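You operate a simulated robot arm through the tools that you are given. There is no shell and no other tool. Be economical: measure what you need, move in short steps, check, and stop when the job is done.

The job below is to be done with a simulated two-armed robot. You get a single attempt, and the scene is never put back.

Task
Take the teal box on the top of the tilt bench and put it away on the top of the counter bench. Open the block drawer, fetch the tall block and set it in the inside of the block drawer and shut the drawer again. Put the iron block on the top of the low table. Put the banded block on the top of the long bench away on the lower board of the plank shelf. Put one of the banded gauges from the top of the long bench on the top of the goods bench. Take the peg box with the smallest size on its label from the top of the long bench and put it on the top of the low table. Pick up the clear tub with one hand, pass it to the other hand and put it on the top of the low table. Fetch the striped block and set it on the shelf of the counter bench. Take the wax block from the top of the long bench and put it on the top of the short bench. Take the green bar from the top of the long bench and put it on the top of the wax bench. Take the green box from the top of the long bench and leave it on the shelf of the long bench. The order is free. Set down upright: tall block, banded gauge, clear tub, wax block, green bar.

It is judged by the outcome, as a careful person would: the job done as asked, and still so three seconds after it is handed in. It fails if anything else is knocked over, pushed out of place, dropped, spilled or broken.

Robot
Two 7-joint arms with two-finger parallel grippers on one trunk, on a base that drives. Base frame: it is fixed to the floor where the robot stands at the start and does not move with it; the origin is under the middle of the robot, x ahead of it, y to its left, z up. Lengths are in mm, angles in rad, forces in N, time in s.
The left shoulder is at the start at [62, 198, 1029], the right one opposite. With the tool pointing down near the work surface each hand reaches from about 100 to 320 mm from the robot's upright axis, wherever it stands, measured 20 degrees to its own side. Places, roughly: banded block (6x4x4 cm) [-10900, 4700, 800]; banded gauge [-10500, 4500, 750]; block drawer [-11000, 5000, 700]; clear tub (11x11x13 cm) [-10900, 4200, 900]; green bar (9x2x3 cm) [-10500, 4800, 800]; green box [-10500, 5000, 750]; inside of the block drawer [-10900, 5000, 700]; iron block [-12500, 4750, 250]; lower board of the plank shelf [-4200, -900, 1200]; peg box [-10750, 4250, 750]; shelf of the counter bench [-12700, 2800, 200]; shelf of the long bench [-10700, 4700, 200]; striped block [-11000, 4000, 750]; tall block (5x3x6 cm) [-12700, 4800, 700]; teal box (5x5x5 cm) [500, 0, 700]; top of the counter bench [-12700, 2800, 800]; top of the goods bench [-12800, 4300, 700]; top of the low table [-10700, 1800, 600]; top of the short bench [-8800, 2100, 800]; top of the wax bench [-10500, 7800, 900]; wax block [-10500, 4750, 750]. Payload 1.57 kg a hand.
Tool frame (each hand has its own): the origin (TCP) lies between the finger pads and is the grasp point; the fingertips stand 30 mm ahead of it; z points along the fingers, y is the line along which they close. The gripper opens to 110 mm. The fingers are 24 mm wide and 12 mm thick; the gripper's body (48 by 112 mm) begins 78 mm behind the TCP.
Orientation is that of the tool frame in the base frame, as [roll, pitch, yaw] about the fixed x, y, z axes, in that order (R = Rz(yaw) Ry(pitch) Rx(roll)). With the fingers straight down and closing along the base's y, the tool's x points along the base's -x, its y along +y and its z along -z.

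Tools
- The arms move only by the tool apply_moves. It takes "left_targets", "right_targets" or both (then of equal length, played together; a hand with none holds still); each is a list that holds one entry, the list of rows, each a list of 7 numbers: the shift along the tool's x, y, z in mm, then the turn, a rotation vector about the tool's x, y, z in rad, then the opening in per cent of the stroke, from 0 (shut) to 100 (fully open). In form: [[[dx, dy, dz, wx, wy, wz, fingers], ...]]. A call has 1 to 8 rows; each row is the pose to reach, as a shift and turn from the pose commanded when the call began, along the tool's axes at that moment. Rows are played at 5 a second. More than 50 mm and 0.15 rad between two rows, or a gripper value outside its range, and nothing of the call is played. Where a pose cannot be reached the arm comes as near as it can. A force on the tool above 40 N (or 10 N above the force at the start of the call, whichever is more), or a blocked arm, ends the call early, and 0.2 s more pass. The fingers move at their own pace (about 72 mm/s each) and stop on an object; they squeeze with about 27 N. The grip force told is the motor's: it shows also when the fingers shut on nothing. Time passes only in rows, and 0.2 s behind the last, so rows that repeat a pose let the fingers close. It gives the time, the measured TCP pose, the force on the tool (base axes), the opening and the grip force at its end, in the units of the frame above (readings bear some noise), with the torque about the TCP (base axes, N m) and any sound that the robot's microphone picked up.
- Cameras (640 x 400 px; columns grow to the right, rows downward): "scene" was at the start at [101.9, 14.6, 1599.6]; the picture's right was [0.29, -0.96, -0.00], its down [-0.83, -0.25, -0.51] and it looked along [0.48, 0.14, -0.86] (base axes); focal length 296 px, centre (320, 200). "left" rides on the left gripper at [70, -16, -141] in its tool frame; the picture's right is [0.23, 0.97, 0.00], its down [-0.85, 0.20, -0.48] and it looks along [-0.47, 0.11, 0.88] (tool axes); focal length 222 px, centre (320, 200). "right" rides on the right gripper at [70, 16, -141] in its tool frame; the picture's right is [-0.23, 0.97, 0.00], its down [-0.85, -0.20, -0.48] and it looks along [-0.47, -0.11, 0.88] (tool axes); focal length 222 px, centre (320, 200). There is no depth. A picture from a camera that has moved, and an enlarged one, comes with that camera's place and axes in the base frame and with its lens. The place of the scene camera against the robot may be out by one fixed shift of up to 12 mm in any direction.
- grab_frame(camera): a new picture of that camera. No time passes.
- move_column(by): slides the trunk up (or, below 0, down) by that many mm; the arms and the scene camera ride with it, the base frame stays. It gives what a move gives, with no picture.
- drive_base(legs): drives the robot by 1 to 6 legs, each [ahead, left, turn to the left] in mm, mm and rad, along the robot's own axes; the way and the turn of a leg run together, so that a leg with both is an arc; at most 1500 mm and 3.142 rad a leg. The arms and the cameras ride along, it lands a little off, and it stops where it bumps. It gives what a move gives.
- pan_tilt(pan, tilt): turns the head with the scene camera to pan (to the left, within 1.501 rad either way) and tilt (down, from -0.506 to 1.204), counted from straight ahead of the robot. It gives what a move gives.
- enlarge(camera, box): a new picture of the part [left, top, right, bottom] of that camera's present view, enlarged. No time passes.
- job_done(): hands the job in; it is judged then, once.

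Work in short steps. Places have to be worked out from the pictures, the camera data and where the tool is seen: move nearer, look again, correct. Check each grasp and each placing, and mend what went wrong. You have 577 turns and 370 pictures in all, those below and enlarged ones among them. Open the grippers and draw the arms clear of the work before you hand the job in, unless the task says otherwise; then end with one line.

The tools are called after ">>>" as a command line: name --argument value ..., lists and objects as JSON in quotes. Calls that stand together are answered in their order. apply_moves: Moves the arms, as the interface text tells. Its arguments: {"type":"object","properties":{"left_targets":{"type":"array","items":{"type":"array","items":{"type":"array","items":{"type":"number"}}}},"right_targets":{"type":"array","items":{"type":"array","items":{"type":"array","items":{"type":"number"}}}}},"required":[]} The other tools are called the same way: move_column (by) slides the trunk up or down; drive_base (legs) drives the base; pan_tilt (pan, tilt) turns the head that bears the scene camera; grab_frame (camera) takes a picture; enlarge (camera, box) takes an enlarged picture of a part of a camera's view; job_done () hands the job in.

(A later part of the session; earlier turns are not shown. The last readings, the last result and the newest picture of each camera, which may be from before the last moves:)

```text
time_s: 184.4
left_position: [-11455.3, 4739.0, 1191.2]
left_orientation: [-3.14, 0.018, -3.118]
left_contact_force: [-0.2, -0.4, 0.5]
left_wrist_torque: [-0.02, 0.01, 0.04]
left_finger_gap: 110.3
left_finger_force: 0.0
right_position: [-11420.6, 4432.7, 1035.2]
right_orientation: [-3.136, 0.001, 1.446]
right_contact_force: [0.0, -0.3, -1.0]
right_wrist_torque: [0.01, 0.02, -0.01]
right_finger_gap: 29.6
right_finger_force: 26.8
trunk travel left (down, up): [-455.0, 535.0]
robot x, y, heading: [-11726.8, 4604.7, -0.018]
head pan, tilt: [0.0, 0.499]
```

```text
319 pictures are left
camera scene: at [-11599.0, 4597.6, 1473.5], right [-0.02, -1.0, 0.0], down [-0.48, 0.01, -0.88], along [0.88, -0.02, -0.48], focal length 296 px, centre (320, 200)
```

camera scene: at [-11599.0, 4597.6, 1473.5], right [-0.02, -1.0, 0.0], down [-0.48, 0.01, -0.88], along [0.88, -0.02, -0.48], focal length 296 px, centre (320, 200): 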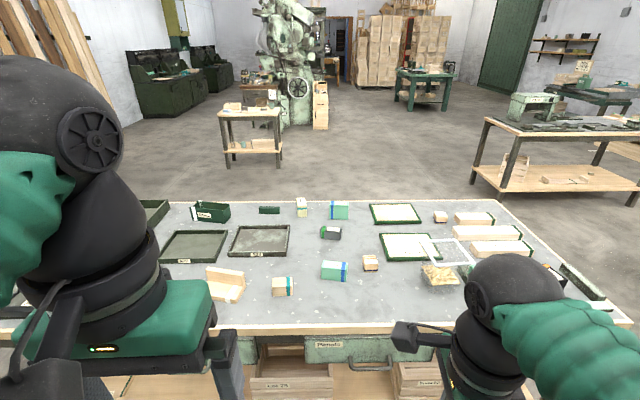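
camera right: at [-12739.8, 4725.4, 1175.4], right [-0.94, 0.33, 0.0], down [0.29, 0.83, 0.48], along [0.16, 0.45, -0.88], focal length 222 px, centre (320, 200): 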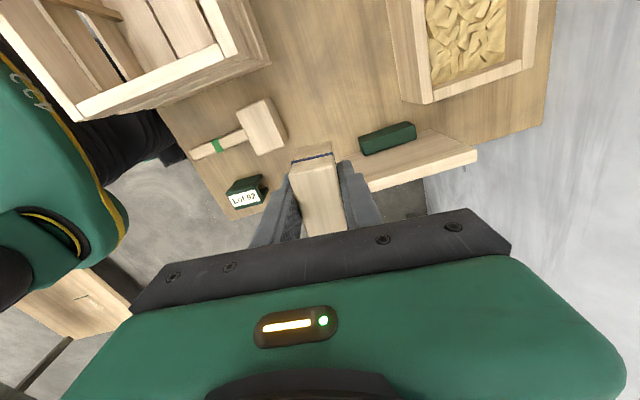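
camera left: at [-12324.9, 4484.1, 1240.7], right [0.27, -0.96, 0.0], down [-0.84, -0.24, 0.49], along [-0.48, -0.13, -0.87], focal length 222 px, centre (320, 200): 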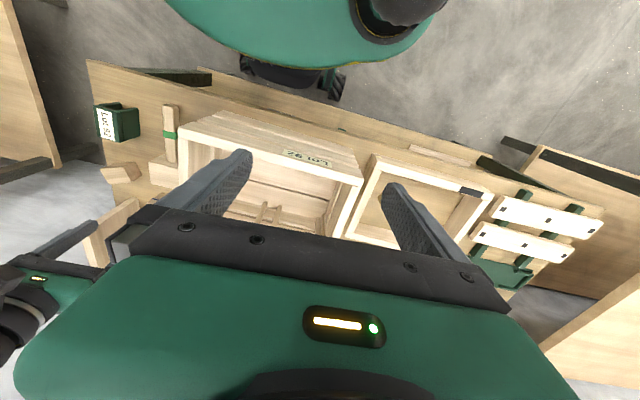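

I enlarge the long bench top and the drawer front.

>>> enlarge --camera "scene" --box '[130, 190, 350, 320]'

>>> enlarge --camera "scene" --box '[300, 190, 620, 400]'

>>> enlarge --camera "scene" --box '[230, 310, 450, 400]'

```text
2.91 times, centred on (240, 255) of scene
camera zoom: at [-11599.0, 4597.6, 1473.5], right [-0.02, -1.0, 0.0], down [-0.48, 0.01, -0.88], along [0.88, -0.02, -0.48], focal length 862 px, centre (553, 40)
```

zoom: 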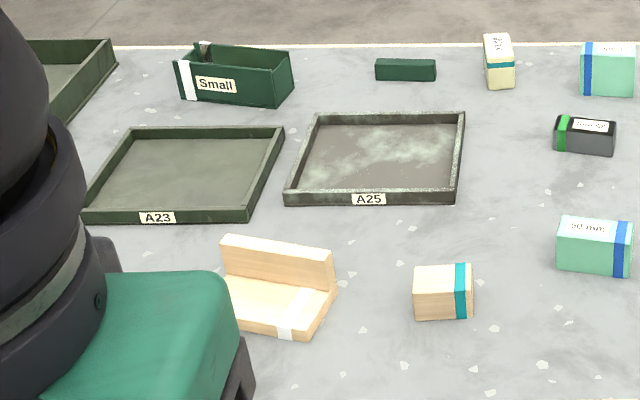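

```text
1.90 times, centred on (460, 295) of scene
camera zoom: at [-11599.0, 4597.6, 1473.5], right [-0.02, -1.0, 0.0], down [-0.48, 0.01, -0.88], along [0.88, -0.02, -0.48], focal length 564 px, centre (53, 19)
```

zoom: 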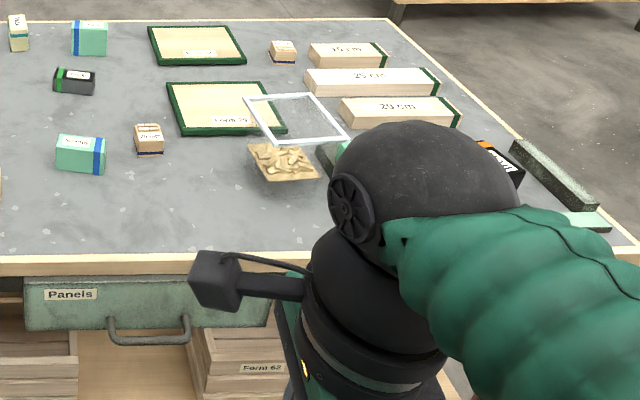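

```text
2.91 times, centred on (340, 355) of scene
camera zoom: at [-11599.0, 4597.6, 1473.5], right [-0.02, -1.0, 0.0], down [-0.48, 0.01, -0.88], along [0.88, -0.02, -0.48], focal length 862 px, centre (262, -251)
```

zoom: 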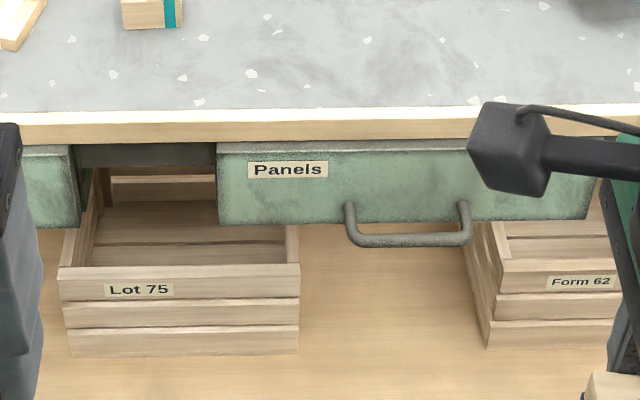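

The banded block (teal band) and others are identified; the drawer seen is "Panels" (y 4250–4620), so the block drawer is further left near y 5000. I strafe left 400 mm.

>>> drive_base --legs '[[0, 420, 0.018]]'

>>> grab_frame --camera "scene"

```text
time_s: 187.0
left_position: [-11454.4, 5165.6, 1190.6]
left_orientation: [3.137, 0.019, -3.096]
left_contact_force: [0.2, -0.7, 0.2]
left_wrist_torque: [0.05, -0.03, 0.02]
left_finger_gap: 109.9
left_finger_force: 0.0
right_position: [-11413.7, 4859.6, 1034.7]
right_orientation: [-3.135, -0.003, 1.465]
right_contact_force: [0.6, 0.8, -1.6]
right_wrist_torque: [0.04, 0.03, 0.01]
right_finger_gap: 29.4
right_finger_force: 26.9
trunk travel left (down, up): [-455.0, 535.0]
robot x, y, heading: [-11725.5, 5032.7, -0.004]
head pan, tilt: [0.0, 0.499]
```

```text
315 pictures are left
camera scene: at [-11596.2, 5018.7, 1473.5], right [0.0, -1.0, -0.01], down [-0.48, 0.0, -0.88], along [0.88, 0.01, -0.48], focal length 296 px, centre (320, 200)
```

scene: 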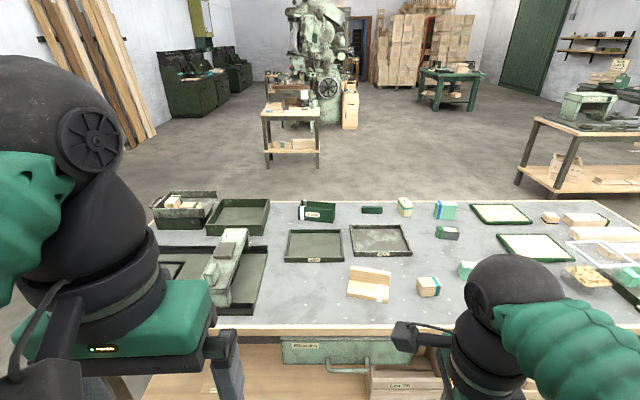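

I see the drawer labelled "Blocks". I enlarge it to measure the handle.

>>> enlarge --camera "scene" --box '[240, 310, 480, 400]'

>>> grab_frame --camera "right"

```text
2.67 times, centred on (360, 355) of scene
camera zoom: at [-11596.2, 5018.7, 1473.5], right [0.0, -1.0, -0.01], down [-0.48, 0.0, -0.88], along [0.88, 0.01, -0.48], focal length 790 px, centre (213, -213)
```

zoom: 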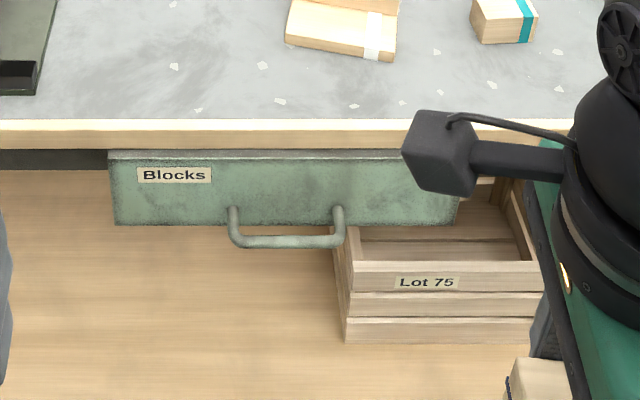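

```text
313 pictures are left
camera right: at [-11389.1, 4926.0, 1175.9], right [0.94, -0.33, -0.01], down [-0.29, -0.83, 0.48], along [-0.16, -0.45, -0.88], focal length 222 px, centre (320, 200)
```

right: 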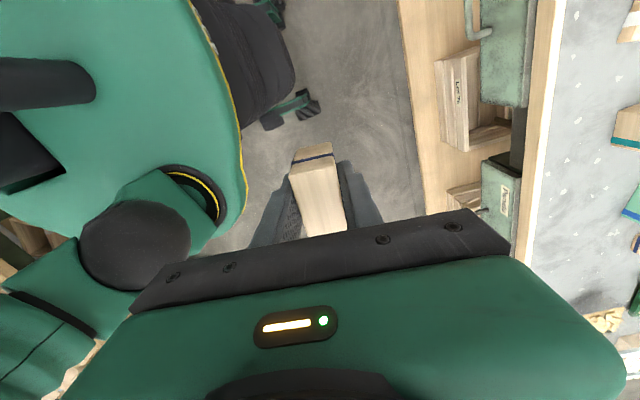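

The handle bar is about at [-11090, 4947, 640], 43 mm in front of the drawer face. I shift the base so the left hand faces it, and bring the left hand to a comfortable height before turning it horizontal.

>>> drive_base --legs '[[80, -180, 0.004]]'

>>> apply_moves --left_targets '[[[-20, 0, 40, 0, 0, 0, 100], [-40, 0, 80, 0, 0, 0, 100], [-60, 0, 120, 0, 0, 0, 100], [-80, 0, 160, 0, 0, 0, 100], [-100, 0, 200, 0, 0, 0, 100]]]'

```text
time_s: 188.6
left_position: [-11371.9, 4994.4, 1188.9]
left_orientation: [-3.134, 0.016, -3.09]
left_contact_force: [0.7, 0.2, 0.2]
left_wrist_torque: [0.04, -0.01, 0.03]
left_finger_gap: 109.9
left_finger_force: 0.0
right_position: [-11328.9, 4686.3, 1035.3]
right_orientation: [-3.137, 0.008, 1.47]
right_contact_force: [0.5, 0.6, -1.0]
right_wrist_torque: [0.04, 0.0, -0.01]
right_finger_gap: 29.7
right_finger_force: 26.8
trunk travel left (down, up): [-455.0, 535.0]
robot x, y, heading: [-11640.2, 4843.4, 0.011]
head pan, tilt: [0.0, 0.499]
```

```text
time_s: 189.8
left_position: [-11267.5, 4991.7, 988.8]
left_orientation: [3.141, 0.016, -3.09]
left_contact_force: [0.3, -0.4, 0.3]
left_wrist_torque: [0.04, 0.03, 0.02]
left_finger_gap: 110.2
left_finger_force: 0.1
right_position: [-11328.7, 4679.6, 1034.3]
right_orientation: [-3.136, 0.002, 1.47]
right_contact_force: [-0.9, 1.2, -2.5]
right_wrist_torque: [0.02, 0.01, 0.03]
right_finger_gap: 29.9
right_finger_force: 26.8
trunk travel left (down, up): [-455.0, 535.0]
robot x, y, heading: [-11639.6, 4847.6, 0.012]
head pan, tilt: [0.0, 0.499]
```

I turn the left hand to horizontal (fingers forward, closing vertically) in two calls while moving it forward a little.

>>> apply_moves --left_targets '[[[-10, 0, 0, -0.081, -0.081, 0.081, 100], [-20, 0, 0, -0.162, -0.162, 0.162, 100], [-30, 0, 0, -0.242, -0.242, 0.242, 100], [-40, 0, 0, -0.323, -0.323, 0.323, 100], [-50, 0, 0, -0.404, -0.404, 0.404, 100], [-60, 0, 0, -0.485, -0.485, 0.485, 100], [-70, 0, 0, -0.566, -0.566, 0.566, 100], [-80, 0, 0, -0.646, -0.646, 0.646, 100]]]'

```text
time_s: 191.6
left_position: [-11184.5, 5020.1, 993.1]
left_orientation: [2.296, 0.366, 2.41]
left_contact_force: [-0.8, 0.0, 0.3]
left_wrist_torque: [0.01, 0.04, -0.02]
left_finger_gap: 109.9
left_finger_force: 0.1
right_position: [-11328.6, 4680.6, 1035.5]
right_orientation: [-3.137, 0.003, 1.469]
right_contact_force: [-0.1, 0.7, -2.4]
right_wrist_torque: [-0.02, -0.01, -0.02]
right_finger_gap: 29.6
right_finger_force: 26.9
trunk travel left (down, up): [-455.0, 535.0]
robot x, y, heading: [-11641.9, 4848.0, 0.005]
head pan, tilt: [0.0, 0.499]
```

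>>> apply_moves --left_targets '[[[0, 0, 0, -0.0804, -0.0804, 0.0804, 100], [0, 0, 0, -0.161, -0.161, 0.161, 100], [0, 0, 0, -0.241, -0.241, 0.241, 100], [0, 0, 0, -0.322, -0.322, 0.322, 100], [0, 0, 0, -0.402, -0.402, 0.402, 100], [0, 0, 0, -0.482, -0.482, 0.482, 100], [0, 0, 0, -0.563, -0.563, 0.563, 100], [0, 0, 0, -0.563, -0.563, 0.563, 100]]]'

>>> grab_frame --camera "left"

>>> grab_frame --camera "scene"

```text
time_s: 193.4
left_position: [-11119.3, 4955.3, 1008.3]
left_orientation: [1.553, 0.003, 1.622]
left_contact_force: [-1.4, -0.3, -0.1]
left_wrist_torque: [0.01, 0.03, -0.01]
left_finger_gap: 110.0
left_finger_force: 0.1
left hand out of reach, approached as far as the arm can: row 4, 5, 6, 7, 8
right_position: [-11331.5, 4680.4, 1033.9]
right_orientation: [-3.136, 0.001, 1.469]
right_contact_force: [-0.3, -1.4, -0.7]
right_wrist_torque: [0.03, -0.01, 0.0]
right_finger_gap: 29.5
right_finger_force: 26.8
trunk travel left (down, up): [-455.0, 535.0]
robot x, y, heading: [-11638.7, 4847.4, 0.007]
head pan, tilt: [0.0, 0.499]
```

```text
312 pictures are left
camera left: at [-11262.4, 5017.5, 989.9], right [-0.03, 0.23, 0.97], down [-0.44, -0.88, 0.19], along [0.9, -0.42, 0.13], focal length 222 px, centre (320, 200)
```

left: 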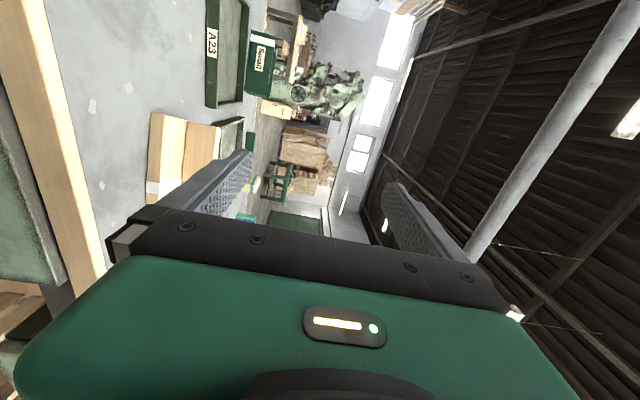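

```text
311 pictures are left
camera scene: at [-11513.5, 4841.5, 1473.2], right [0.01, -1.0, 0.0], down [-0.48, 0.0, -0.88], along [0.88, 0.01, -0.48], focal length 296 px, centre (320, 200)
```

scene: 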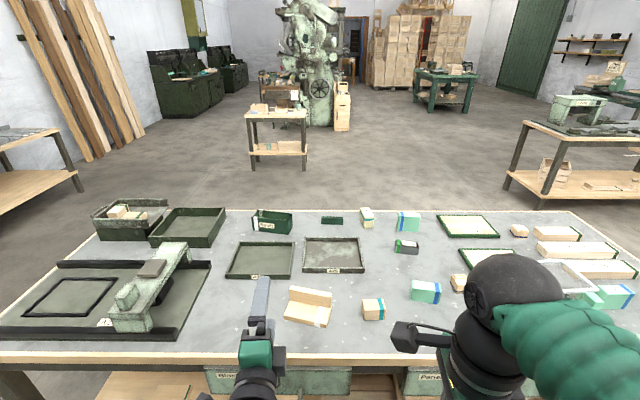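

The left hand is horizontal. I back up 70 mm, lower the column so the hand is at handle height, and look.

>>> drive_base --legs '[[-70, 0, 0]]'

>>> move_column --by -366

>>> grab_frame --camera "left"

>>> grab_frame --camera "scene"

```text
time_s: 194.4
left_position: [-11187.1, 4955.3, 1009.5]
left_orientation: [1.554, 0.002, 1.623]
left_contact_force: [0.7, 0.3, 0.1]
left_wrist_torque: [-0.04, 0.03, -0.03]
left_finger_gap: 110.1
left_finger_force: 0.1
right_position: [-11398.2, 4679.7, 1035.6]
right_orientation: [-3.136, 0.002, 1.472]
right_contact_force: [-0.7, -0.4, -0.2]
right_wrist_torque: [0.02, -0.03, 0.0]
right_finger_gap: 29.6
right_finger_force: 27.3
trunk travel left (down, up): [-455.0, 535.0]
robot x, y, heading: [-11707.1, 4845.7, 0.012]
head pan, tilt: [0.0, 0.499]
```

```text
time_s: 198.0
left_position: [-11187.0, 4955.3, 643.1]
left_orientation: [1.553, 0.001, 1.623]
left_contact_force: [0.6, -0.1, 0.1]
left_wrist_torque: [-0.02, 0.01, 0.0]
left_finger_gap: 110.0
left_finger_force: 0.0
right_position: [-11398.5, 4679.8, 668.8]
right_orientation: [-3.135, 0.0, 1.472]
right_contact_force: [-0.7, 0.0, -1.5]
right_wrist_torque: [0.02, 0.01, 0.0]
right_finger_gap: 29.7
right_finger_force: 27.3
trunk travel left (down, up): [-89.0, 901.0]
robot x, y, heading: [-11707.2, 4846.6, 0.008]
head pan, tilt: [0.0, 0.499]
```

```text
310 pictures are left
camera left: at [-11331.4, 5017.6, 624.4], right [-0.03, 0.23, 0.97], down [-0.44, -0.88, 0.19], along [0.9, -0.42, 0.12], focal length 222 px, centre (320, 200)
```

left: 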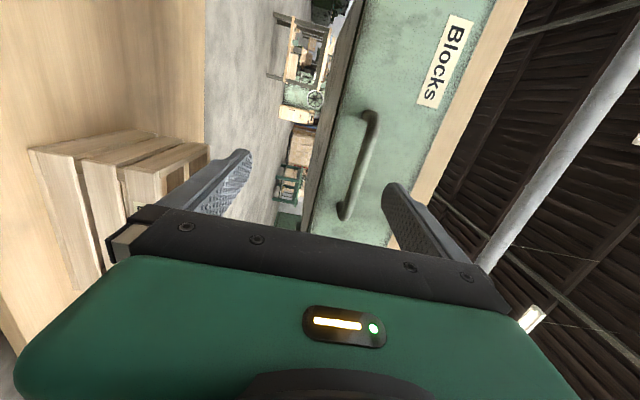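

```text
309 pictures are left
camera scene: at [-11581.2, 4840.6, 1107.5], right [0.01, -1.0, 0.0], down [-0.48, 0.0, -0.88], along [0.88, 0.01, -0.48], focal length 296 px, centre (320, 200)
```

scene: 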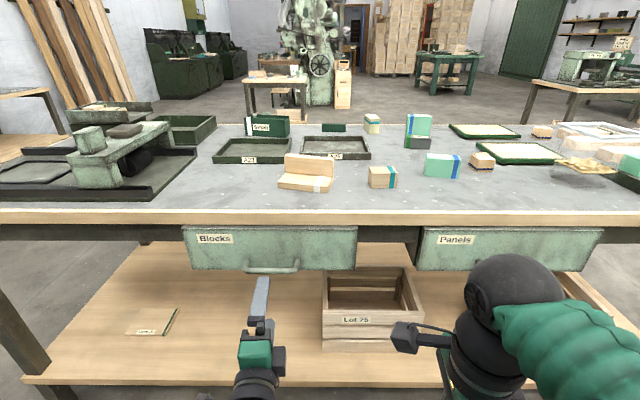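

Combining views, the bar is nearer x≈-11100, y≈4955, z≈682. I raise the column 38 mm, move 40 mm ahead and look again.

>>> move_column --by 38

>>> drive_base --legs '[[35, 0, -0.008]]'

>>> grab_frame --camera "left"

```text
time_s: 198.8
left_position: [-11186.9, 4954.4, 680.6]
left_orientation: [1.555, 0.003, 1.623]
left_contact_force: [0.4, 0.0, -0.1]
left_wrist_torque: [0.01, -0.01, 0.01]
left_finger_gap: 109.9
left_finger_force: 0.0
right_position: [-11398.1, 4679.5, 706.0]
right_orientation: [-3.136, 0.001, 1.471]
right_contact_force: [0.7, -0.3, -1.5]
right_wrist_torque: [0.01, -0.03, -0.01]
right_finger_gap: 29.8
right_finger_force: 26.7
trunk travel left (down, up): [-127.0, 863.0]
robot x, y, heading: [-11708.6, 4845.2, 0.013]
head pan, tilt: [0.0, 0.499]
```

```text
time_s: 199.7
left_position: [-11152.1, 4951.5, 680.4]
left_orientation: [1.555, 0.002, 1.616]
left_contact_force: [0.1, 0.1, 0.5]
left_wrist_torque: [0.02, -0.01, -0.01]
left_finger_gap: 109.8
left_finger_force: 0.0
right_position: [-11365.0, 4678.0, 706.2]
right_orientation: [-3.137, 0.002, 1.462]
right_contact_force: [-0.3, 0.6, -1.0]
right_wrist_torque: [-0.02, -0.02, 0.03]
right_finger_gap: 29.6
right_finger_force: 26.6
trunk travel left (down, up): [-127.0, 863.0]
robot x, y, heading: [-11673.2, 4848.3, 0.007]
head pan, tilt: [0.0, 0.499]
```

```text
308 pictures are left
camera left: at [-11295.2, 5014.8, 661.9], right [-0.03, 0.23, 0.97], down [-0.44, -0.88, 0.19], along [0.9, -0.43, 0.12], focal length 222 px, centre (320, 200)
```

left: 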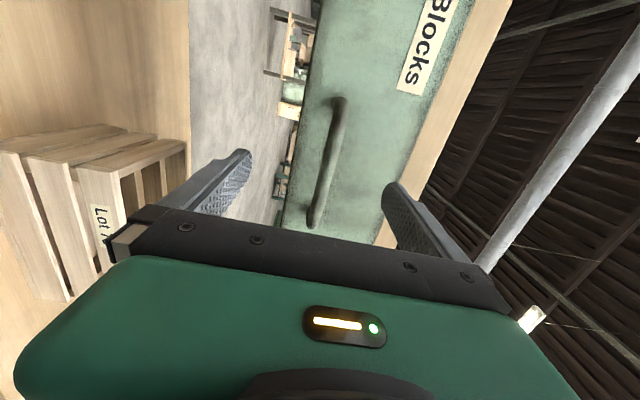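

The bar is at about [-11097, 4956, 685], centred between the fingers. I advance 50 mm and close on it.

>>> apply_moves --left_targets '[[[0, 4, 20, 0, 0, 0, 100], [0, 4, 40, 0, 0, 0, 100], [0, 4, 50, 0, 0, 0, 100], [0, 4, 50, 0, 0, 0, 40]]]'

>>> grab_frame --camera "left"

```text
time_s: 200.4
left_position: [-11112.2, 4952.2, 686.4]
left_orientation: [1.551, 0.001, 1.612]
left_contact_force: [-26.2, 2.3, 1.2]
left_wrist_torque: [-0.23, -1.44, -0.22]
left_finger_gap: 109.7
left_finger_force: 0.1
right_position: [-11368.3, 4678.6, 708.1]
right_orientation: [-3.138, 0.002, 1.464]
right_contact_force: [1.4, -0.3, -1.6]
right_wrist_torque: [0.03, 0.0, 0.02]
right_finger_gap: 29.8
right_finger_force: 26.7
trunk travel left (down, up): [-127.0, 863.0]
robot x, y, heading: [-11673.4, 4849.0, -0.002]
head pan, tilt: [0.0, 0.499]
stopped in row 3 (left hand): the force on the tool passed its limit at 47 N (the readings are from after the stop); the commanded pose is now the measured one
```

```text
307 pictures are left
camera left: at [-11256.2, 5016.9, 667.8], right [-0.03, 0.23, 0.97], down [-0.45, -0.87, 0.19], along [0.89, -0.43, 0.13], focal length 222 px, centre (320, 200)
```

left: 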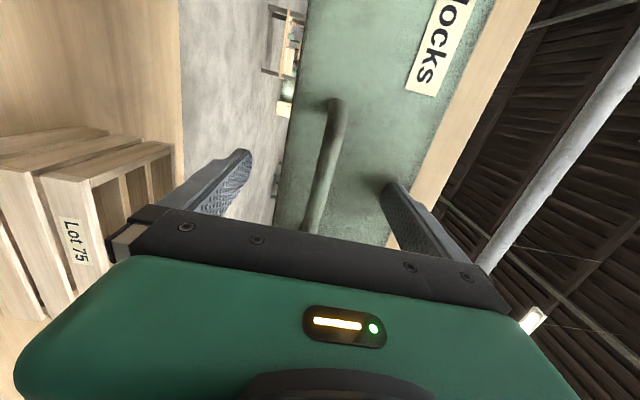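

The upper fingertip touched the front; the bar should lie between the pads now. I back 3 mm and close.

>>> apply_moves --left_targets '[[[0, 0, -3, 0, 0, 0, 60], [0, 0, -3, 0, 0, 0, 0], [0, 0, -3, 0, 0, 0, 0], [0, 0, -3, 0, 0, 0, 0], [0, 0, -3, 0, 0, 0, 0], [0, 0, -3, 0, 0, 0, 0]]]'

>>> grab_frame --camera "left"

```text
time_s: 201.8
left_position: [-11114.6, 4951.7, 679.2]
left_orientation: [1.571, 0.002, 1.611]
left_contact_force: [-25.8, -4.2, -28.6]
left_wrist_torque: [0.07, 0.3, -0.19]
left_finger_gap: 49.5
left_finger_force: 27.5
right_position: [-11366.1, 4677.9, 705.7]
right_orientation: [-3.137, 0.003, 1.463]
right_contact_force: [0.7, -0.3, -1.8]
right_wrist_torque: [0.04, -0.02, -0.01]
right_finger_gap: 29.7
right_finger_force: 27.1
trunk travel left (down, up): [-127.0, 863.0]
robot x, y, heading: [-11672.7, 4847.7, -0.001]
head pan, tilt: [0.0, 0.499]
```

```text
306 pictures are left
camera left: at [-11257.4, 5016.4, 663.5], right [-0.01, 0.23, 0.97], down [-0.44, -0.87, 0.2], along [0.9, -0.43, 0.11], focal length 222 px, centre (320, 200)
```

left: 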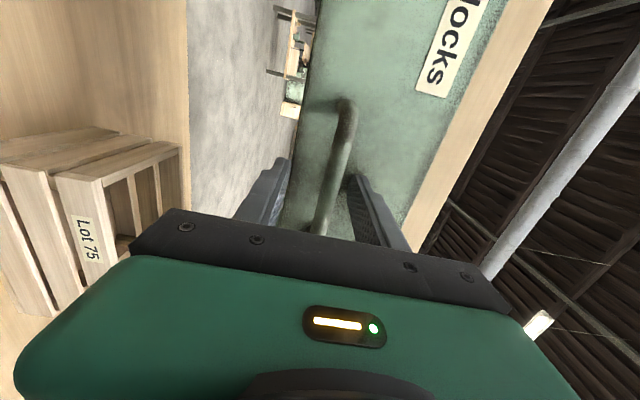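

The upper finger meets the bar first: the bar sits about 18 mm above my centre line. I open, raise 18 mm, and close again.

>>> apply_moves --left_targets '[[[0, 0, -6, 0, 0, 0, 90], [0, 0, -6, 0, 0, 0, 90], [0, 18, -6, 0, 0, 0, 90], [0, 18, -6, 0, 0, 0, 0], [0, 18, -6, 0, 0, 0, 0], [0, 18, -6, 0, 0, 0, 0], [0, 18, -6, 0, 0, 0, 0], [0, 18, -6, 0, 0, 0, 0]]]'

>>> grab_frame --camera "left"

```text
time_s: 203.5
left_position: [-11121.3, 4950.4, 685.7]
left_orientation: [1.605, -0.002, 1.61]
left_contact_force: [-2.8, -1.5, -39.4]
left_wrist_torque: [-0.1, 0.1, 0.36]
left_finger_gap: 11.5
left_finger_force: 26.8
right_position: [-11366.3, 4678.6, 705.9]
right_orientation: [-3.137, 0.0, 1.462]
right_contact_force: [0.7, -0.8, -1.2]
right_wrist_torque: [0.0, 0.01, 0.0]
right_finger_gap: 29.4
right_finger_force: 26.5
trunk travel left (down, up): [-127.0, 863.0]
robot x, y, heading: [-11672.3, 4844.1, -0.001]
head pan, tilt: [0.0, 0.499]
stopped in row 8 (left hand): the force on the tool passed its limit at 52 N (the readings are from after the stop); the commanded pose is now the measured one
```

```text
305 pictures are left
camera left: at [-11265.7, 5014.9, 674.0], right [0.02, 0.23, 0.97], down [-0.44, -0.87, 0.21], along [0.9, -0.43, 0.08], focal length 222 px, centre (320, 200)
```

left: 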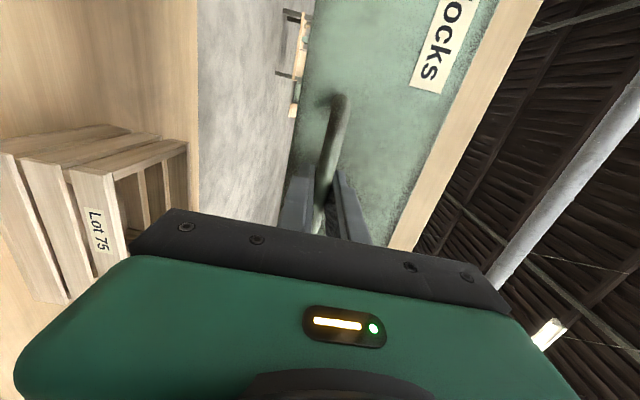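

The bar is gripped (11.5 mm). I pull by driving back in a short leg first.

>>> drive_base --legs '[[-60, 0, 0]]'

>>> grab_frame --camera "left"

```text
time_s: 204.4
left_position: [-11158.2, 4950.6, 685.8]
left_orientation: [1.611, -0.001, 1.608]
left_contact_force: [-2.9, 0.8, -10.7]
left_wrist_torque: [-0.06, 0.14, 0.09]
left_finger_gap: 11.9
left_finger_force: 28.7
right_position: [-11402.5, 4677.1, 709.5]
right_orientation: [3.14, 0.0, 1.46]
right_contact_force: [0.6, -0.6, -1.9]
right_wrist_torque: [-0.01, -0.04, 0.0]
right_finger_gap: 29.8
right_finger_force: 27.3
trunk travel left (down, up): [-127.0, 863.0]
robot x, y, heading: [-11707.0, 4846.3, 0.003]
head pan, tilt: [0.0, 0.499]
stopped in leg 1: the force on the tool passed its limit at 52 N (the readings are from after the stop); the commanded pose is now the measured one
```

```text
304 pictures are left
camera left: at [-11303.2, 5014.9, 675.2], right [0.03, 0.23, 0.97], down [-0.44, -0.87, 0.22], along [0.9, -0.43, 0.07], focal length 222 px, centre (320, 200)
```

left: 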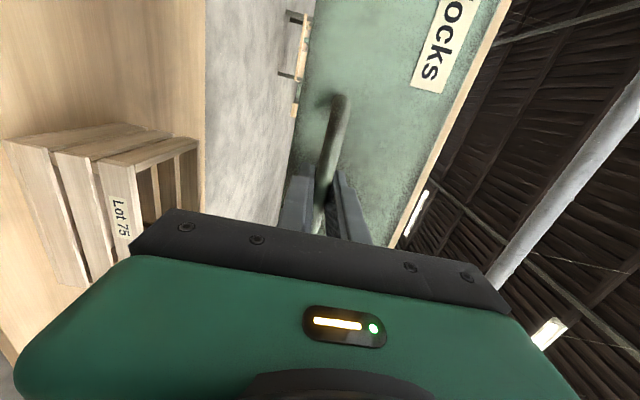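

The drawer is moving. I continue pulling in short legs.

>>> drive_base --legs '[[-40, 0, 0], [-40, 0, 0], [-40, 0, 0]]'

>>> grab_frame --camera "scene"

```text
time_s: 206.2
left_position: [-11279.0, 4949.4, 684.7]
left_orientation: [1.61, -0.001, 1.607]
left_contact_force: [-2.4, 5.5, -21.5]
left_wrist_torque: [0.04, 0.08, 0.21]
left_finger_gap: 11.7
left_finger_force: 28.9
right_position: [-11522.0, 4677.6, 708.9]
right_orientation: [-3.141, 0.003, 1.458]
right_contact_force: [0.0, 0.8, -1.7]
right_wrist_torque: [0.02, 0.02, -0.01]
right_finger_gap: 29.8
right_finger_force: 27.1
trunk travel left (down, up): [-127.0, 863.0]
robot x, y, heading: [-11824.5, 4848.9, -0.002]
head pan, tilt: [0.0, 0.499]
```

```text
303 pictures are left
camera scene: at [-11696.3, 4841.4, 1145.0], right [0.0, -1.0, 0.0], down [-0.48, 0.0, -0.88], along [0.88, 0.0, -0.48], focal length 296 px, centre (320, 200)
```

scene: 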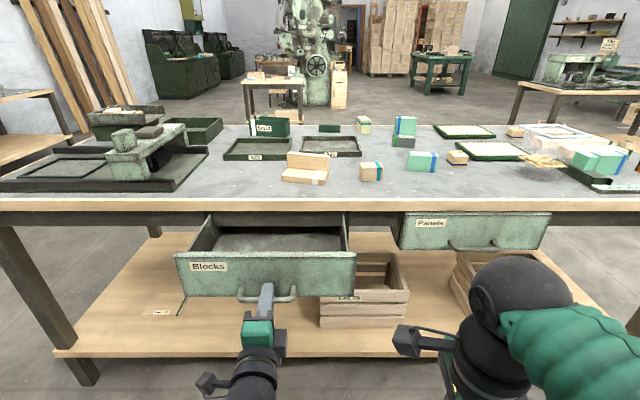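

The drawer is open about 160 mm and empty. I pull 40 mm more, then release the handle.

>>> drive_base --legs '[[-40, 0, 0]]'

>>> apply_moves --left_targets '[[[0, 0, 0, 0, 0, 0, 40], [0, 0, 0, 0, 0, 0, 60], [0, 0, 0, 0, 0, 0, 60], [0, 0, -20, 0, 0, 0, 60], [0, 0, -50, 0, 0, 0, 60]]]'

>>> drive_base --legs '[[-80, 0, 0]]'

>>> grab_frame --camera "left"

```text
time_s: 207.1
left_position: [-11319.4, 4950.4, 685.3]
left_orientation: [1.61, -0.003, 1.607]
left_contact_force: [-1.9, 2.8, -14.0]
left_wrist_torque: [0.0, 0.06, 0.16]
left_finger_gap: 12.0
left_finger_force: 28.8
right_position: [-11563.5, 4676.9, 709.5]
right_orientation: [3.139, 0.001, 1.459]
right_contact_force: [0.7, 0.2, -0.1]
right_wrist_torque: [0.0, -0.01, 0.02]
right_finger_gap: 29.6
right_finger_force: 27.1
trunk travel left (down, up): [-127.0, 863.0]
robot x, y, heading: [-11865.1, 4845.0, -0.004]
head pan, tilt: [0.0, 0.499]
```

```text
time_s: 208.3
left_position: [-11355.9, 4941.6, 695.4]
left_orientation: [1.609, -0.002, 1.608]
left_contact_force: [0.3, 0.4, -0.8]
left_wrist_torque: [-0.01, 0.01, 0.01]
left_finger_gap: 65.8
left_finger_force: 0.0
left hand out of reach, approached as far as the arm can: row 5
right_position: [-11564.7, 4677.1, 709.7]
right_orientation: [3.138, 0.0, 1.46]
right_contact_force: [-0.6, -0.3, -2.4]
right_wrist_torque: [-0.01, 0.02, -0.02]
right_finger_gap: 29.8
right_finger_force: 27.4
trunk travel left (down, up): [-127.0, 863.0]
robot x, y, heading: [-11865.9, 4845.9, -0.003]
head pan, tilt: [0.0, 0.499]
```

```text
time_s: 209.3
left_position: [-11434.6, 4940.1, 695.1]
left_orientation: [1.61, -0.001, 1.608]
left_contact_force: [0.5, -0.8, 0.4]
left_wrist_torque: [-0.01, 0.03, 0.03]
left_finger_gap: 66.1
left_finger_force: 0.0
right_position: [-11645.6, 4676.3, 710.0]
right_orientation: [3.136, -0.002, 1.459]
right_contact_force: [0.1, -0.4, -0.9]
right_wrist_torque: [-0.03, -0.03, 0.0]
right_finger_gap: 29.6
right_finger_force: 26.8
trunk travel left (down, up): [-127.0, 863.0]
robot x, y, heading: [-11946.0, 4847.7, -0.004]
head pan, tilt: [0.0, 0.499]
```

```text
302 pictures are left
camera left: at [-11579.0, 5005.7, 685.0], right [0.03, 0.23, 0.97], down [-0.44, -0.87, 0.22], along [0.9, -0.43, 0.07], focal length 222 px, centre (320, 200)
```

left: 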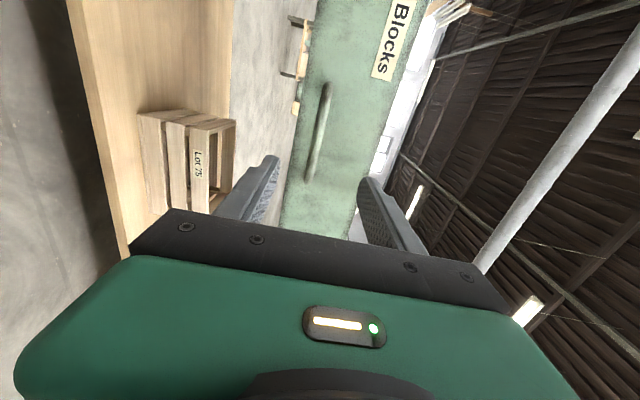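

The drawer is open about 200 mm. I raise the column 220 mm so both hands clear it, then drive so the right hand comes over the drawer interior.

>>> move_column --by 220

>>> drive_base --legs '[[320, 200, 0]]'

>>> grab_frame --camera "scene"

>>> grab_frame --camera "right"

```text
time_s: 211.7
left_position: [-11434.4, 4940.8, 914.2]
left_orientation: [1.609, -0.002, 1.609]
left_contact_force: [1.2, -0.3, 0.2]
left_wrist_torque: [-0.01, -0.02, 0.0]
left_finger_gap: 66.1
left_finger_force: 0.1
right_position: [-11642.0, 4676.2, 930.3]
right_orientation: [3.138, -0.001, 1.46]
right_contact_force: [-0.6, 0.4, -0.9]
right_wrist_torque: [0.01, 0.0, 0.0]
right_finger_gap: 29.7
right_finger_force: 27.5
trunk travel left (down, up): [-347.0, 643.0]
robot x, y, heading: [-11945.4, 4846.3, -0.007]
head pan, tilt: [0.0, 0.499]
```

```text
time_s: 214.1
left_position: [-11103.9, 5138.0, 915.6]
left_orientation: [1.608, -0.003, 1.601]
left_contact_force: [-0.1, -0.9, 0.0]
left_wrist_torque: [-0.01, 0.01, -0.03]
left_finger_gap: 66.0
left_finger_force: 0.1
right_position: [-11314.2, 4875.7, 929.4]
right_orientation: [3.138, -0.001, 1.455]
right_contact_force: [-0.1, 0.2, -0.6]
right_wrist_torque: [0.02, 0.01, -0.01]
right_finger_gap: 29.8
right_finger_force: 27.2
trunk travel left (down, up): [-347.0, 643.0]
robot x, y, heading: [-11621.1, 5045.8, -0.007]
head pan, tilt: [0.0, 0.499]
```

```text
301 pictures are left
camera scene: at [-11488.6, 5038.2, 1365.4], right [-0.01, -1.0, 0.0], down [-0.48, 0.01, -0.88], along [0.88, -0.01, -0.48], focal length 296 px, centre (320, 200)
```

scene: 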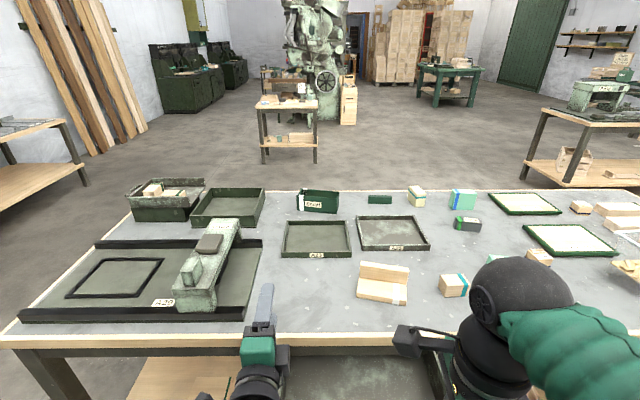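

```text
300 pictures are left
camera right: at [-11290.2, 4942.5, 1071.5], right [0.94, -0.34, 0.0], down [-0.3, -0.83, 0.48], along [-0.16, -0.45, -0.88], focal length 222 px, centre (320, 200)
```

right: 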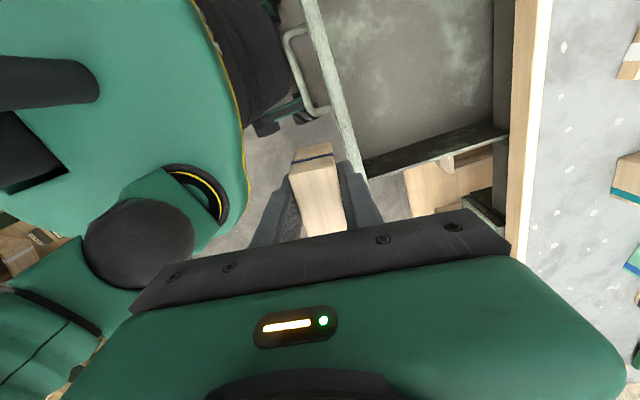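

The drawer interior is to the right of and ahead of the hand. I move the right hand to about [-11165, 4900] and look down again.

>>> apply_moves --right_targets '[[[11, 36, 0, 0, 0, 0, 0], [21, 73, 0, 0, 0, 0, 0], [32, 109, 0, 0, 0, 0, 0], [42, 145, 0, 0, 0, 0, 0], [42, 145, 0, 0, 0, 0, 0]]]'

>>> grab_frame --camera "right"

```text
time_s: 215.3
left_position: [-11105.9, 5140.6, 915.0]
left_orientation: [1.608, -0.001, 1.603]
left_contact_force: [0.1, -0.4, 0.0]
left_wrist_torque: [0.03, 0.0, 0.01]
left_finger_gap: 66.0
left_finger_force: 0.0
right_position: [-11164.0, 4903.3, 929.9]
right_orientation: [3.137, 0.001, 1.453]
right_contact_force: [-0.3, 0.4, -0.8]
right_wrist_torque: [-0.03, -0.05, -0.02]
right_finger_gap: 29.7
right_finger_force: 27.2
trunk travel left (down, up): [-347.0, 643.0]
robot x, y, heading: [-11617.9, 5049.9, -0.006]
head pan, tilt: [0.0, 0.499]
```

```text
299 pictures are left
camera right: at [-11140.1, 4970.9, 1071.4], right [0.94, -0.34, 0.0], down [-0.3, -0.83, 0.48], along [-0.16, -0.45, -0.88], focal length 222 px, centre (320, 200)
```

right: 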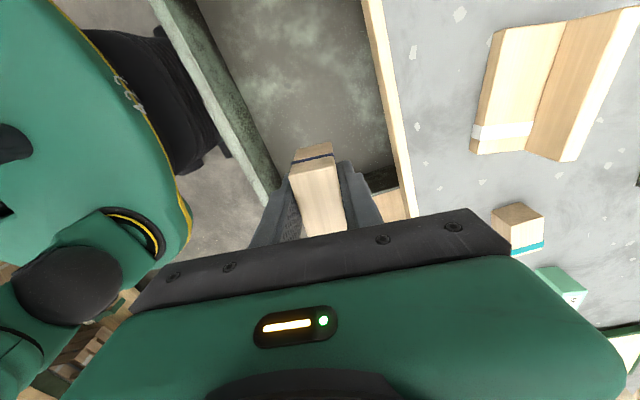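

The hand is well inside the opening. I lower the right arm alone, in steps.

>>> apply_moves --right_targets '[[[0, 0, 45, 0, 0, 0, 0], [0, 0, 90, 0, 0, 0, 0], [0, 0, 130, 0, 0, 0, 0], [0, 0, 165, 0, 0, 0, 0], [0, 0, 190, 0, 0, 0, 0], [0, 0, 190, 0, 0, 0, 0]]]'

>>> grab_frame --camera "right"

```text
time_s: 216.7
left_position: [-11105.0, 5140.4, 915.2]
left_orientation: [1.608, -0.002, 1.604]
left_contact_force: [-0.1, -0.1, 0.3]
left_wrist_torque: [0.0, 0.02, 0.0]
left_finger_gap: 65.9
left_finger_force: 0.0
right_position: [-11161.6, 4901.3, 741.8]
right_orientation: [3.136, -0.002, 1.452]
right_contact_force: [-0.1, 0.1, -0.3]
right_wrist_torque: [0.01, 0.0, 0.01]
right_finger_gap: 29.6
right_finger_force: 27.4
trunk travel left (down, up): [-347.0, 643.0]
robot x, y, heading: [-11619.0, 5046.5, -0.008]
head pan, tilt: [0.0, 0.499]
```

```text
298 pictures are left
camera right: at [-11138.0, 4968.9, 883.5], right [0.94, -0.34, 0.0], down [-0.3, -0.83, 0.48], along [-0.16, -0.45, -0.88], focal length 222 px, centre (320, 200)
```

right: 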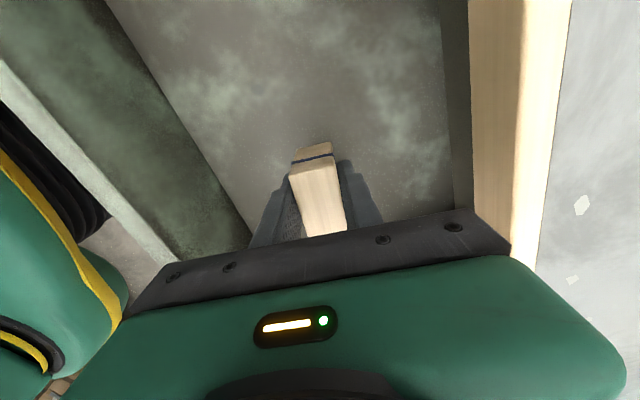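

Clearances are good on all sides. I keep lowering in small steps until contact.

>>> apply_moves --right_targets '[[[0, 0, 25, 0, 0, 0, 0], [0, 0, 45, 0, 0, 0, 0], [0, 0, 52, 0, 0, 0, 0], [0, 0, 59, 0, 0, 0, 0], [0, 0, 66, 0, 0, 0, 0], [0, 0, 72, 0, 0, 0, 0]]]'

>>> grab_frame --camera "right"

```text
time_s: 217.4
left_position: [-11104.6, 5141.3, 915.6]
left_orientation: [1.609, -0.002, 1.603]
left_contact_force: [0.1, -1.3, -0.4]
left_wrist_torque: [-0.02, -0.03, 0.01]
left_finger_gap: 66.0
left_finger_force: 0.1
right_position: [-11160.5, 4902.8, 701.9]
right_orientation: [3.119, -0.003, 1.452]
right_contact_force: [1.0, 1.2, 35.3]
right_wrist_torque: [-0.26, 0.86, 0.01]
right_finger_gap: 29.5
right_finger_force: 26.8
trunk travel left (down, up): [-347.0, 643.0]
robot x, y, heading: [-11614.7, 5043.8, -0.007]
head pan, tilt: [0.0, 0.499]
stopped in row 3 (right hand): the force on the tool passed its limit at 65 N (the readings are from after the stop); the commanded pose is now the measured one
```

```text
297 pictures are left
camera right: at [-11138.8, 4970.1, 844.0], right [0.94, -0.34, 0.02], down [-0.31, -0.83, 0.47], along [-0.14, -0.45, -0.88], focal length 222 px, centre (320, 200)
```

right: 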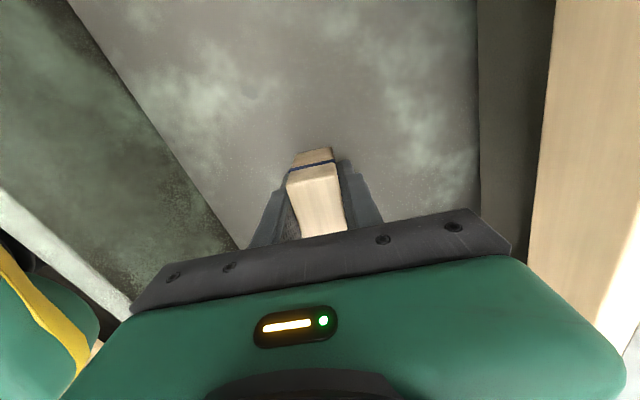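

Contact with the drawer floor. I ease up 2 mm, open slightly, and check the block stands.

>>> apply_moves --right_targets '[[[0, 0, -2, 0, 0, 0, 0], [0, 0, -2, 0, 0, 0, 32], [0, 0, -2, 0, 0, 0, 45], [0, 0, -2, 0, 0, 0, 45], [0, 0, -25, 0, 0, 0, 45], [0, 0, -65, 0, 0, 0, 45], [0, 0, -110, 0, 0, 0, 45], [0, 0, -155, 0, 0, 0, 45]]]'

>>> grab_frame --camera "right"

```text
time_s: 219.2
left_position: [-11105.0, 5140.3, 916.0]
left_orientation: [1.609, 0.001, 1.603]
left_contact_force: [-0.6, 0.0, 0.5]
left_wrist_torque: [-0.01, -0.03, 0.02]
left_finger_gap: 66.2
left_finger_force: 0.0
right_position: [-11162.3, 4901.7, 852.4]
right_orientation: [3.128, -0.001, 1.453]
right_contact_force: [-0.2, -0.1, 0.3]
right_wrist_torque: [0.04, -0.01, -0.01]
right_finger_gap: 49.4
right_finger_force: 0.0
trunk travel left (down, up): [-347.0, 643.0]
robot x, y, heading: [-11614.8, 5049.4, -0.012]
head pan, tilt: [0.0, 0.499]
```

```text
296 pictures are left
camera right: at [-11139.2, 4969.4, 994.7], right [0.94, -0.34, 0.01], down [-0.3, -0.83, 0.47], along [-0.15, -0.45, -0.88], focal length 222 px, centre (320, 200)
```

right: 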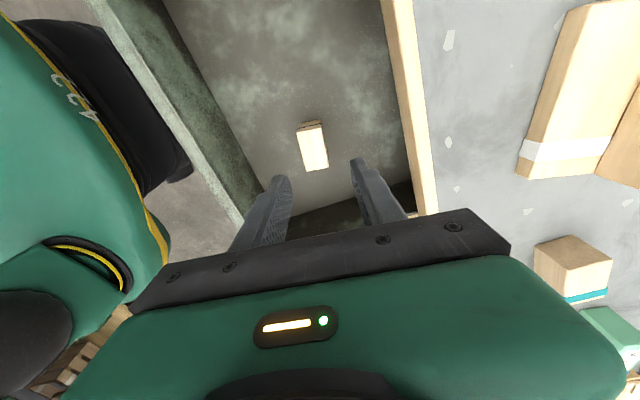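

The tall block stands upright in the drawer. I withdraw the right hand, back away and line the left hand (fingers shut) up with the drawer front to push it closed.

>>> apply_moves --right_targets '[[[0, -30, -30, 0, 0, 0, 45], [0, -60, -60, 0, 0, 0, 45], [0, -90, -90, 0, 0, 0, 45], [0, -120, -110, 0, 0, 0, 45]]]' --left_targets '[[[0, 0, 0, 0, 0, 0, 30], [0, 0, 0, 0, 0, 0, 0], [0, 0, 0, 0, 0, 0, 0], [0, 0, 0, 0, 0, 0, 0]]]'

>>> drive_base --legs '[[-250, 0, 0], [0, -188, 0.01]]'

>>> move_column --by -193

>>> grab_frame --camera "left"

>>> grab_frame --camera "scene"

```text
time_s: 220.2
left_position: [-11105.3, 5139.0, 914.8]
left_orientation: [1.609, -0.002, 1.603]
left_contact_force: [0.1, -0.2, 0.9]
left_wrist_torque: [0.01, -0.04, 0.04]
left_finger_gap: 0.0
left_finger_force: 21.1
right_position: [-11289.6, 4914.5, 960.7]
right_orientation: [3.129, -0.002, 1.451]
right_contact_force: [-1.0, 0.2, 0.2]
right_wrist_torque: [0.02, -0.02, 0.03]
right_finger_gap: 49.4
right_finger_force: 0.0
trunk travel left (down, up): [-347.0, 643.0]
robot x, y, heading: [-11618.5, 5048.8, -0.003]
head pan, tilt: [0.0, 0.499]
```

```text
time_s: 223.2
left_position: [-11358.9, 4966.5, 914.2]
left_orientation: [1.609, 0.004, 1.613]
left_contact_force: [-0.2, 0.3, -0.5]
left_wrist_torque: [0.03, 0.02, -0.01]
left_finger_gap: 0.0
left_finger_force: 21.1
right_position: [-11541.3, 4736.8, 960.2]
right_orientation: [3.128, 0.004, 1.462]
right_contact_force: [0.7, 0.1, -0.1]
right_wrist_torque: [-0.04, 0.02, -0.04]
right_finger_gap: 49.5
right_finger_force: 0.0
trunk travel left (down, up): [-347.0, 643.0]
robot x, y, heading: [-11868.3, 4860.9, 0.007]
head pan, tilt: [0.0, 0.499]
```

```text
time_s: 225.3
left_position: [-11358.9, 4959.5, 720.5]
left_orientation: [1.61, -0.001, 1.612]
left_contact_force: [0.3, 0.9, -0.4]
left_wrist_torque: [-0.01, 0.04, -0.03]
left_finger_gap: 0.0
left_finger_force: 21.3
right_position: [-11539.7, 4733.0, 767.1]
right_orientation: [3.129, 0.0, 1.462]
right_contact_force: [-0.6, 1.0, 0.7]
right_wrist_torque: [0.01, -0.01, 0.0]
right_finger_gap: 49.4
right_finger_force: 0.1
trunk travel left (down, up): [-154.0, 836.0]
robot x, y, heading: [-11865.8, 4861.8, 0.001]
head pan, tilt: [0.0, 0.499]
```

```text
295 pictures are left
camera left: at [-11503.4, 5024.4, 711.8], right [0.03, 0.23, 0.97], down [-0.43, -0.87, 0.22], along [0.9, -0.43, 0.07], focal length 222 px, centre (320, 200)
```

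left: 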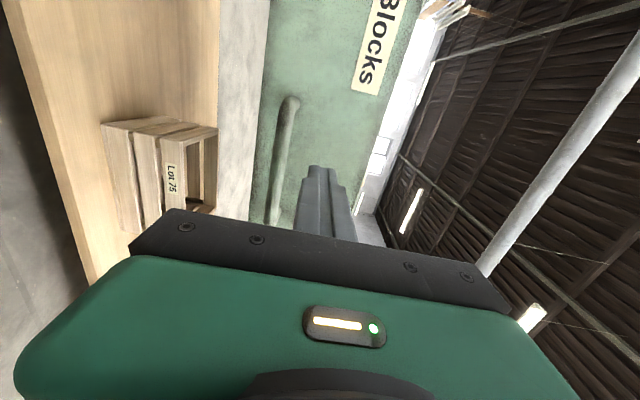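

```text
294 pictures are left
camera scene: at [-11743.1, 4857.3, 1172.5], right [0.0, -1.0, 0.0], down [-0.48, 0.0, -0.88], along [0.88, 0.0, -0.48], focal length 296 px, centre (320, 200)
```

scene: 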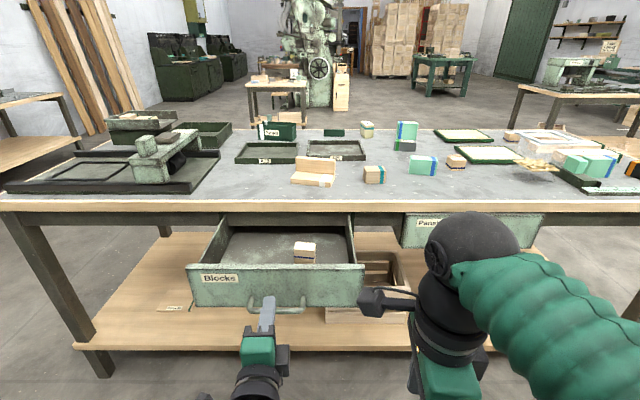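

The block stands upright inside; the closed fingers point at the drawer front above the bar. I push by driving forward in short legs.

>>> drive_base --legs '[[60, 0, 0], [50, 0, 0], [50, 0, 0], [50, 0, 0]]'

>>> grab_frame --camera "scene"

```text
time_s: 227.8
left_position: [-11144.0, 4961.3, 721.8]
left_orientation: [1.611, -0.002, 1.613]
left_contact_force: [0.2, 0.7, 0.3]
left_wrist_torque: [-0.01, -0.03, 0.01]
left_finger_gap: 0.0
left_finger_force: 21.5
right_position: [-11327.6, 4733.4, 767.5]
right_orientation: [3.131, -0.001, 1.463]
right_contact_force: [0.5, 0.3, 0.0]
right_wrist_torque: [-0.03, -0.01, 0.02]
right_finger_gap: 49.4
right_finger_force: 0.0
trunk travel left (down, up): [-154.0, 836.0]
robot x, y, heading: [-11655.0, 4863.4, 0.004]
head pan, tilt: [0.0, 0.499]
```

```text
293 pictures are left
camera scene: at [-11529.0, 4857.6, 1172.3], right [0.0, -1.0, 0.0], down [-0.48, 0.0, -0.88], along [0.88, 0.0, -0.48], focal length 296 px, centre (320, 200)
```

scene: 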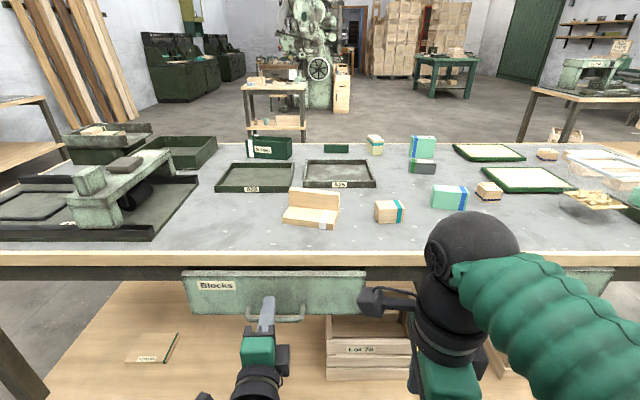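

Nearly shut; about 30 mm remain. I push the last bit gently.

>>> drive_base --legs '[[20, 0, 0], [20, 0, 0]]'

>>> grab_frame --camera "left"

```text
time_s: 229.1
left_position: [-11113.7, 4959.9, 724.4]
left_orientation: [1.601, -0.002, 1.612]
left_contact_force: [-14.0, 2.1, 3.8]
left_wrist_torque: [-0.02, -0.21, -0.1]
left_finger_gap: 0.1
left_finger_force: 20.9
right_position: [-11292.6, 4732.9, 766.5]
right_orientation: [3.129, -0.003, 1.463]
right_contact_force: [-0.3, -1.3, -0.5]
right_wrist_torque: [0.0, 0.02, -0.01]
right_finger_gap: 49.6
right_finger_force: 0.2
trunk travel left (down, up): [-154.0, 836.0]
robot x, y, heading: [-11620.8, 4860.1, 0.001]
head pan, tilt: [0.0, 0.499]
stopped in leg 2: the force on the tool passed its limit at 93 N (the readings are from after the stop); the commanded pose is now the measured one
```

```text
292 pictures are left
camera left: at [-11258.1, 5024.7, 712.8], right [0.02, 0.23, 0.97], down [-0.44, -0.87, 0.21], along [0.9, -0.43, 0.08], focal length 222 px, centre (320, 200)
```

left: 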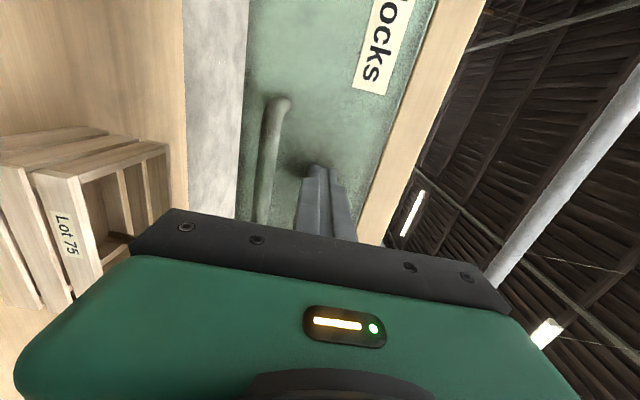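

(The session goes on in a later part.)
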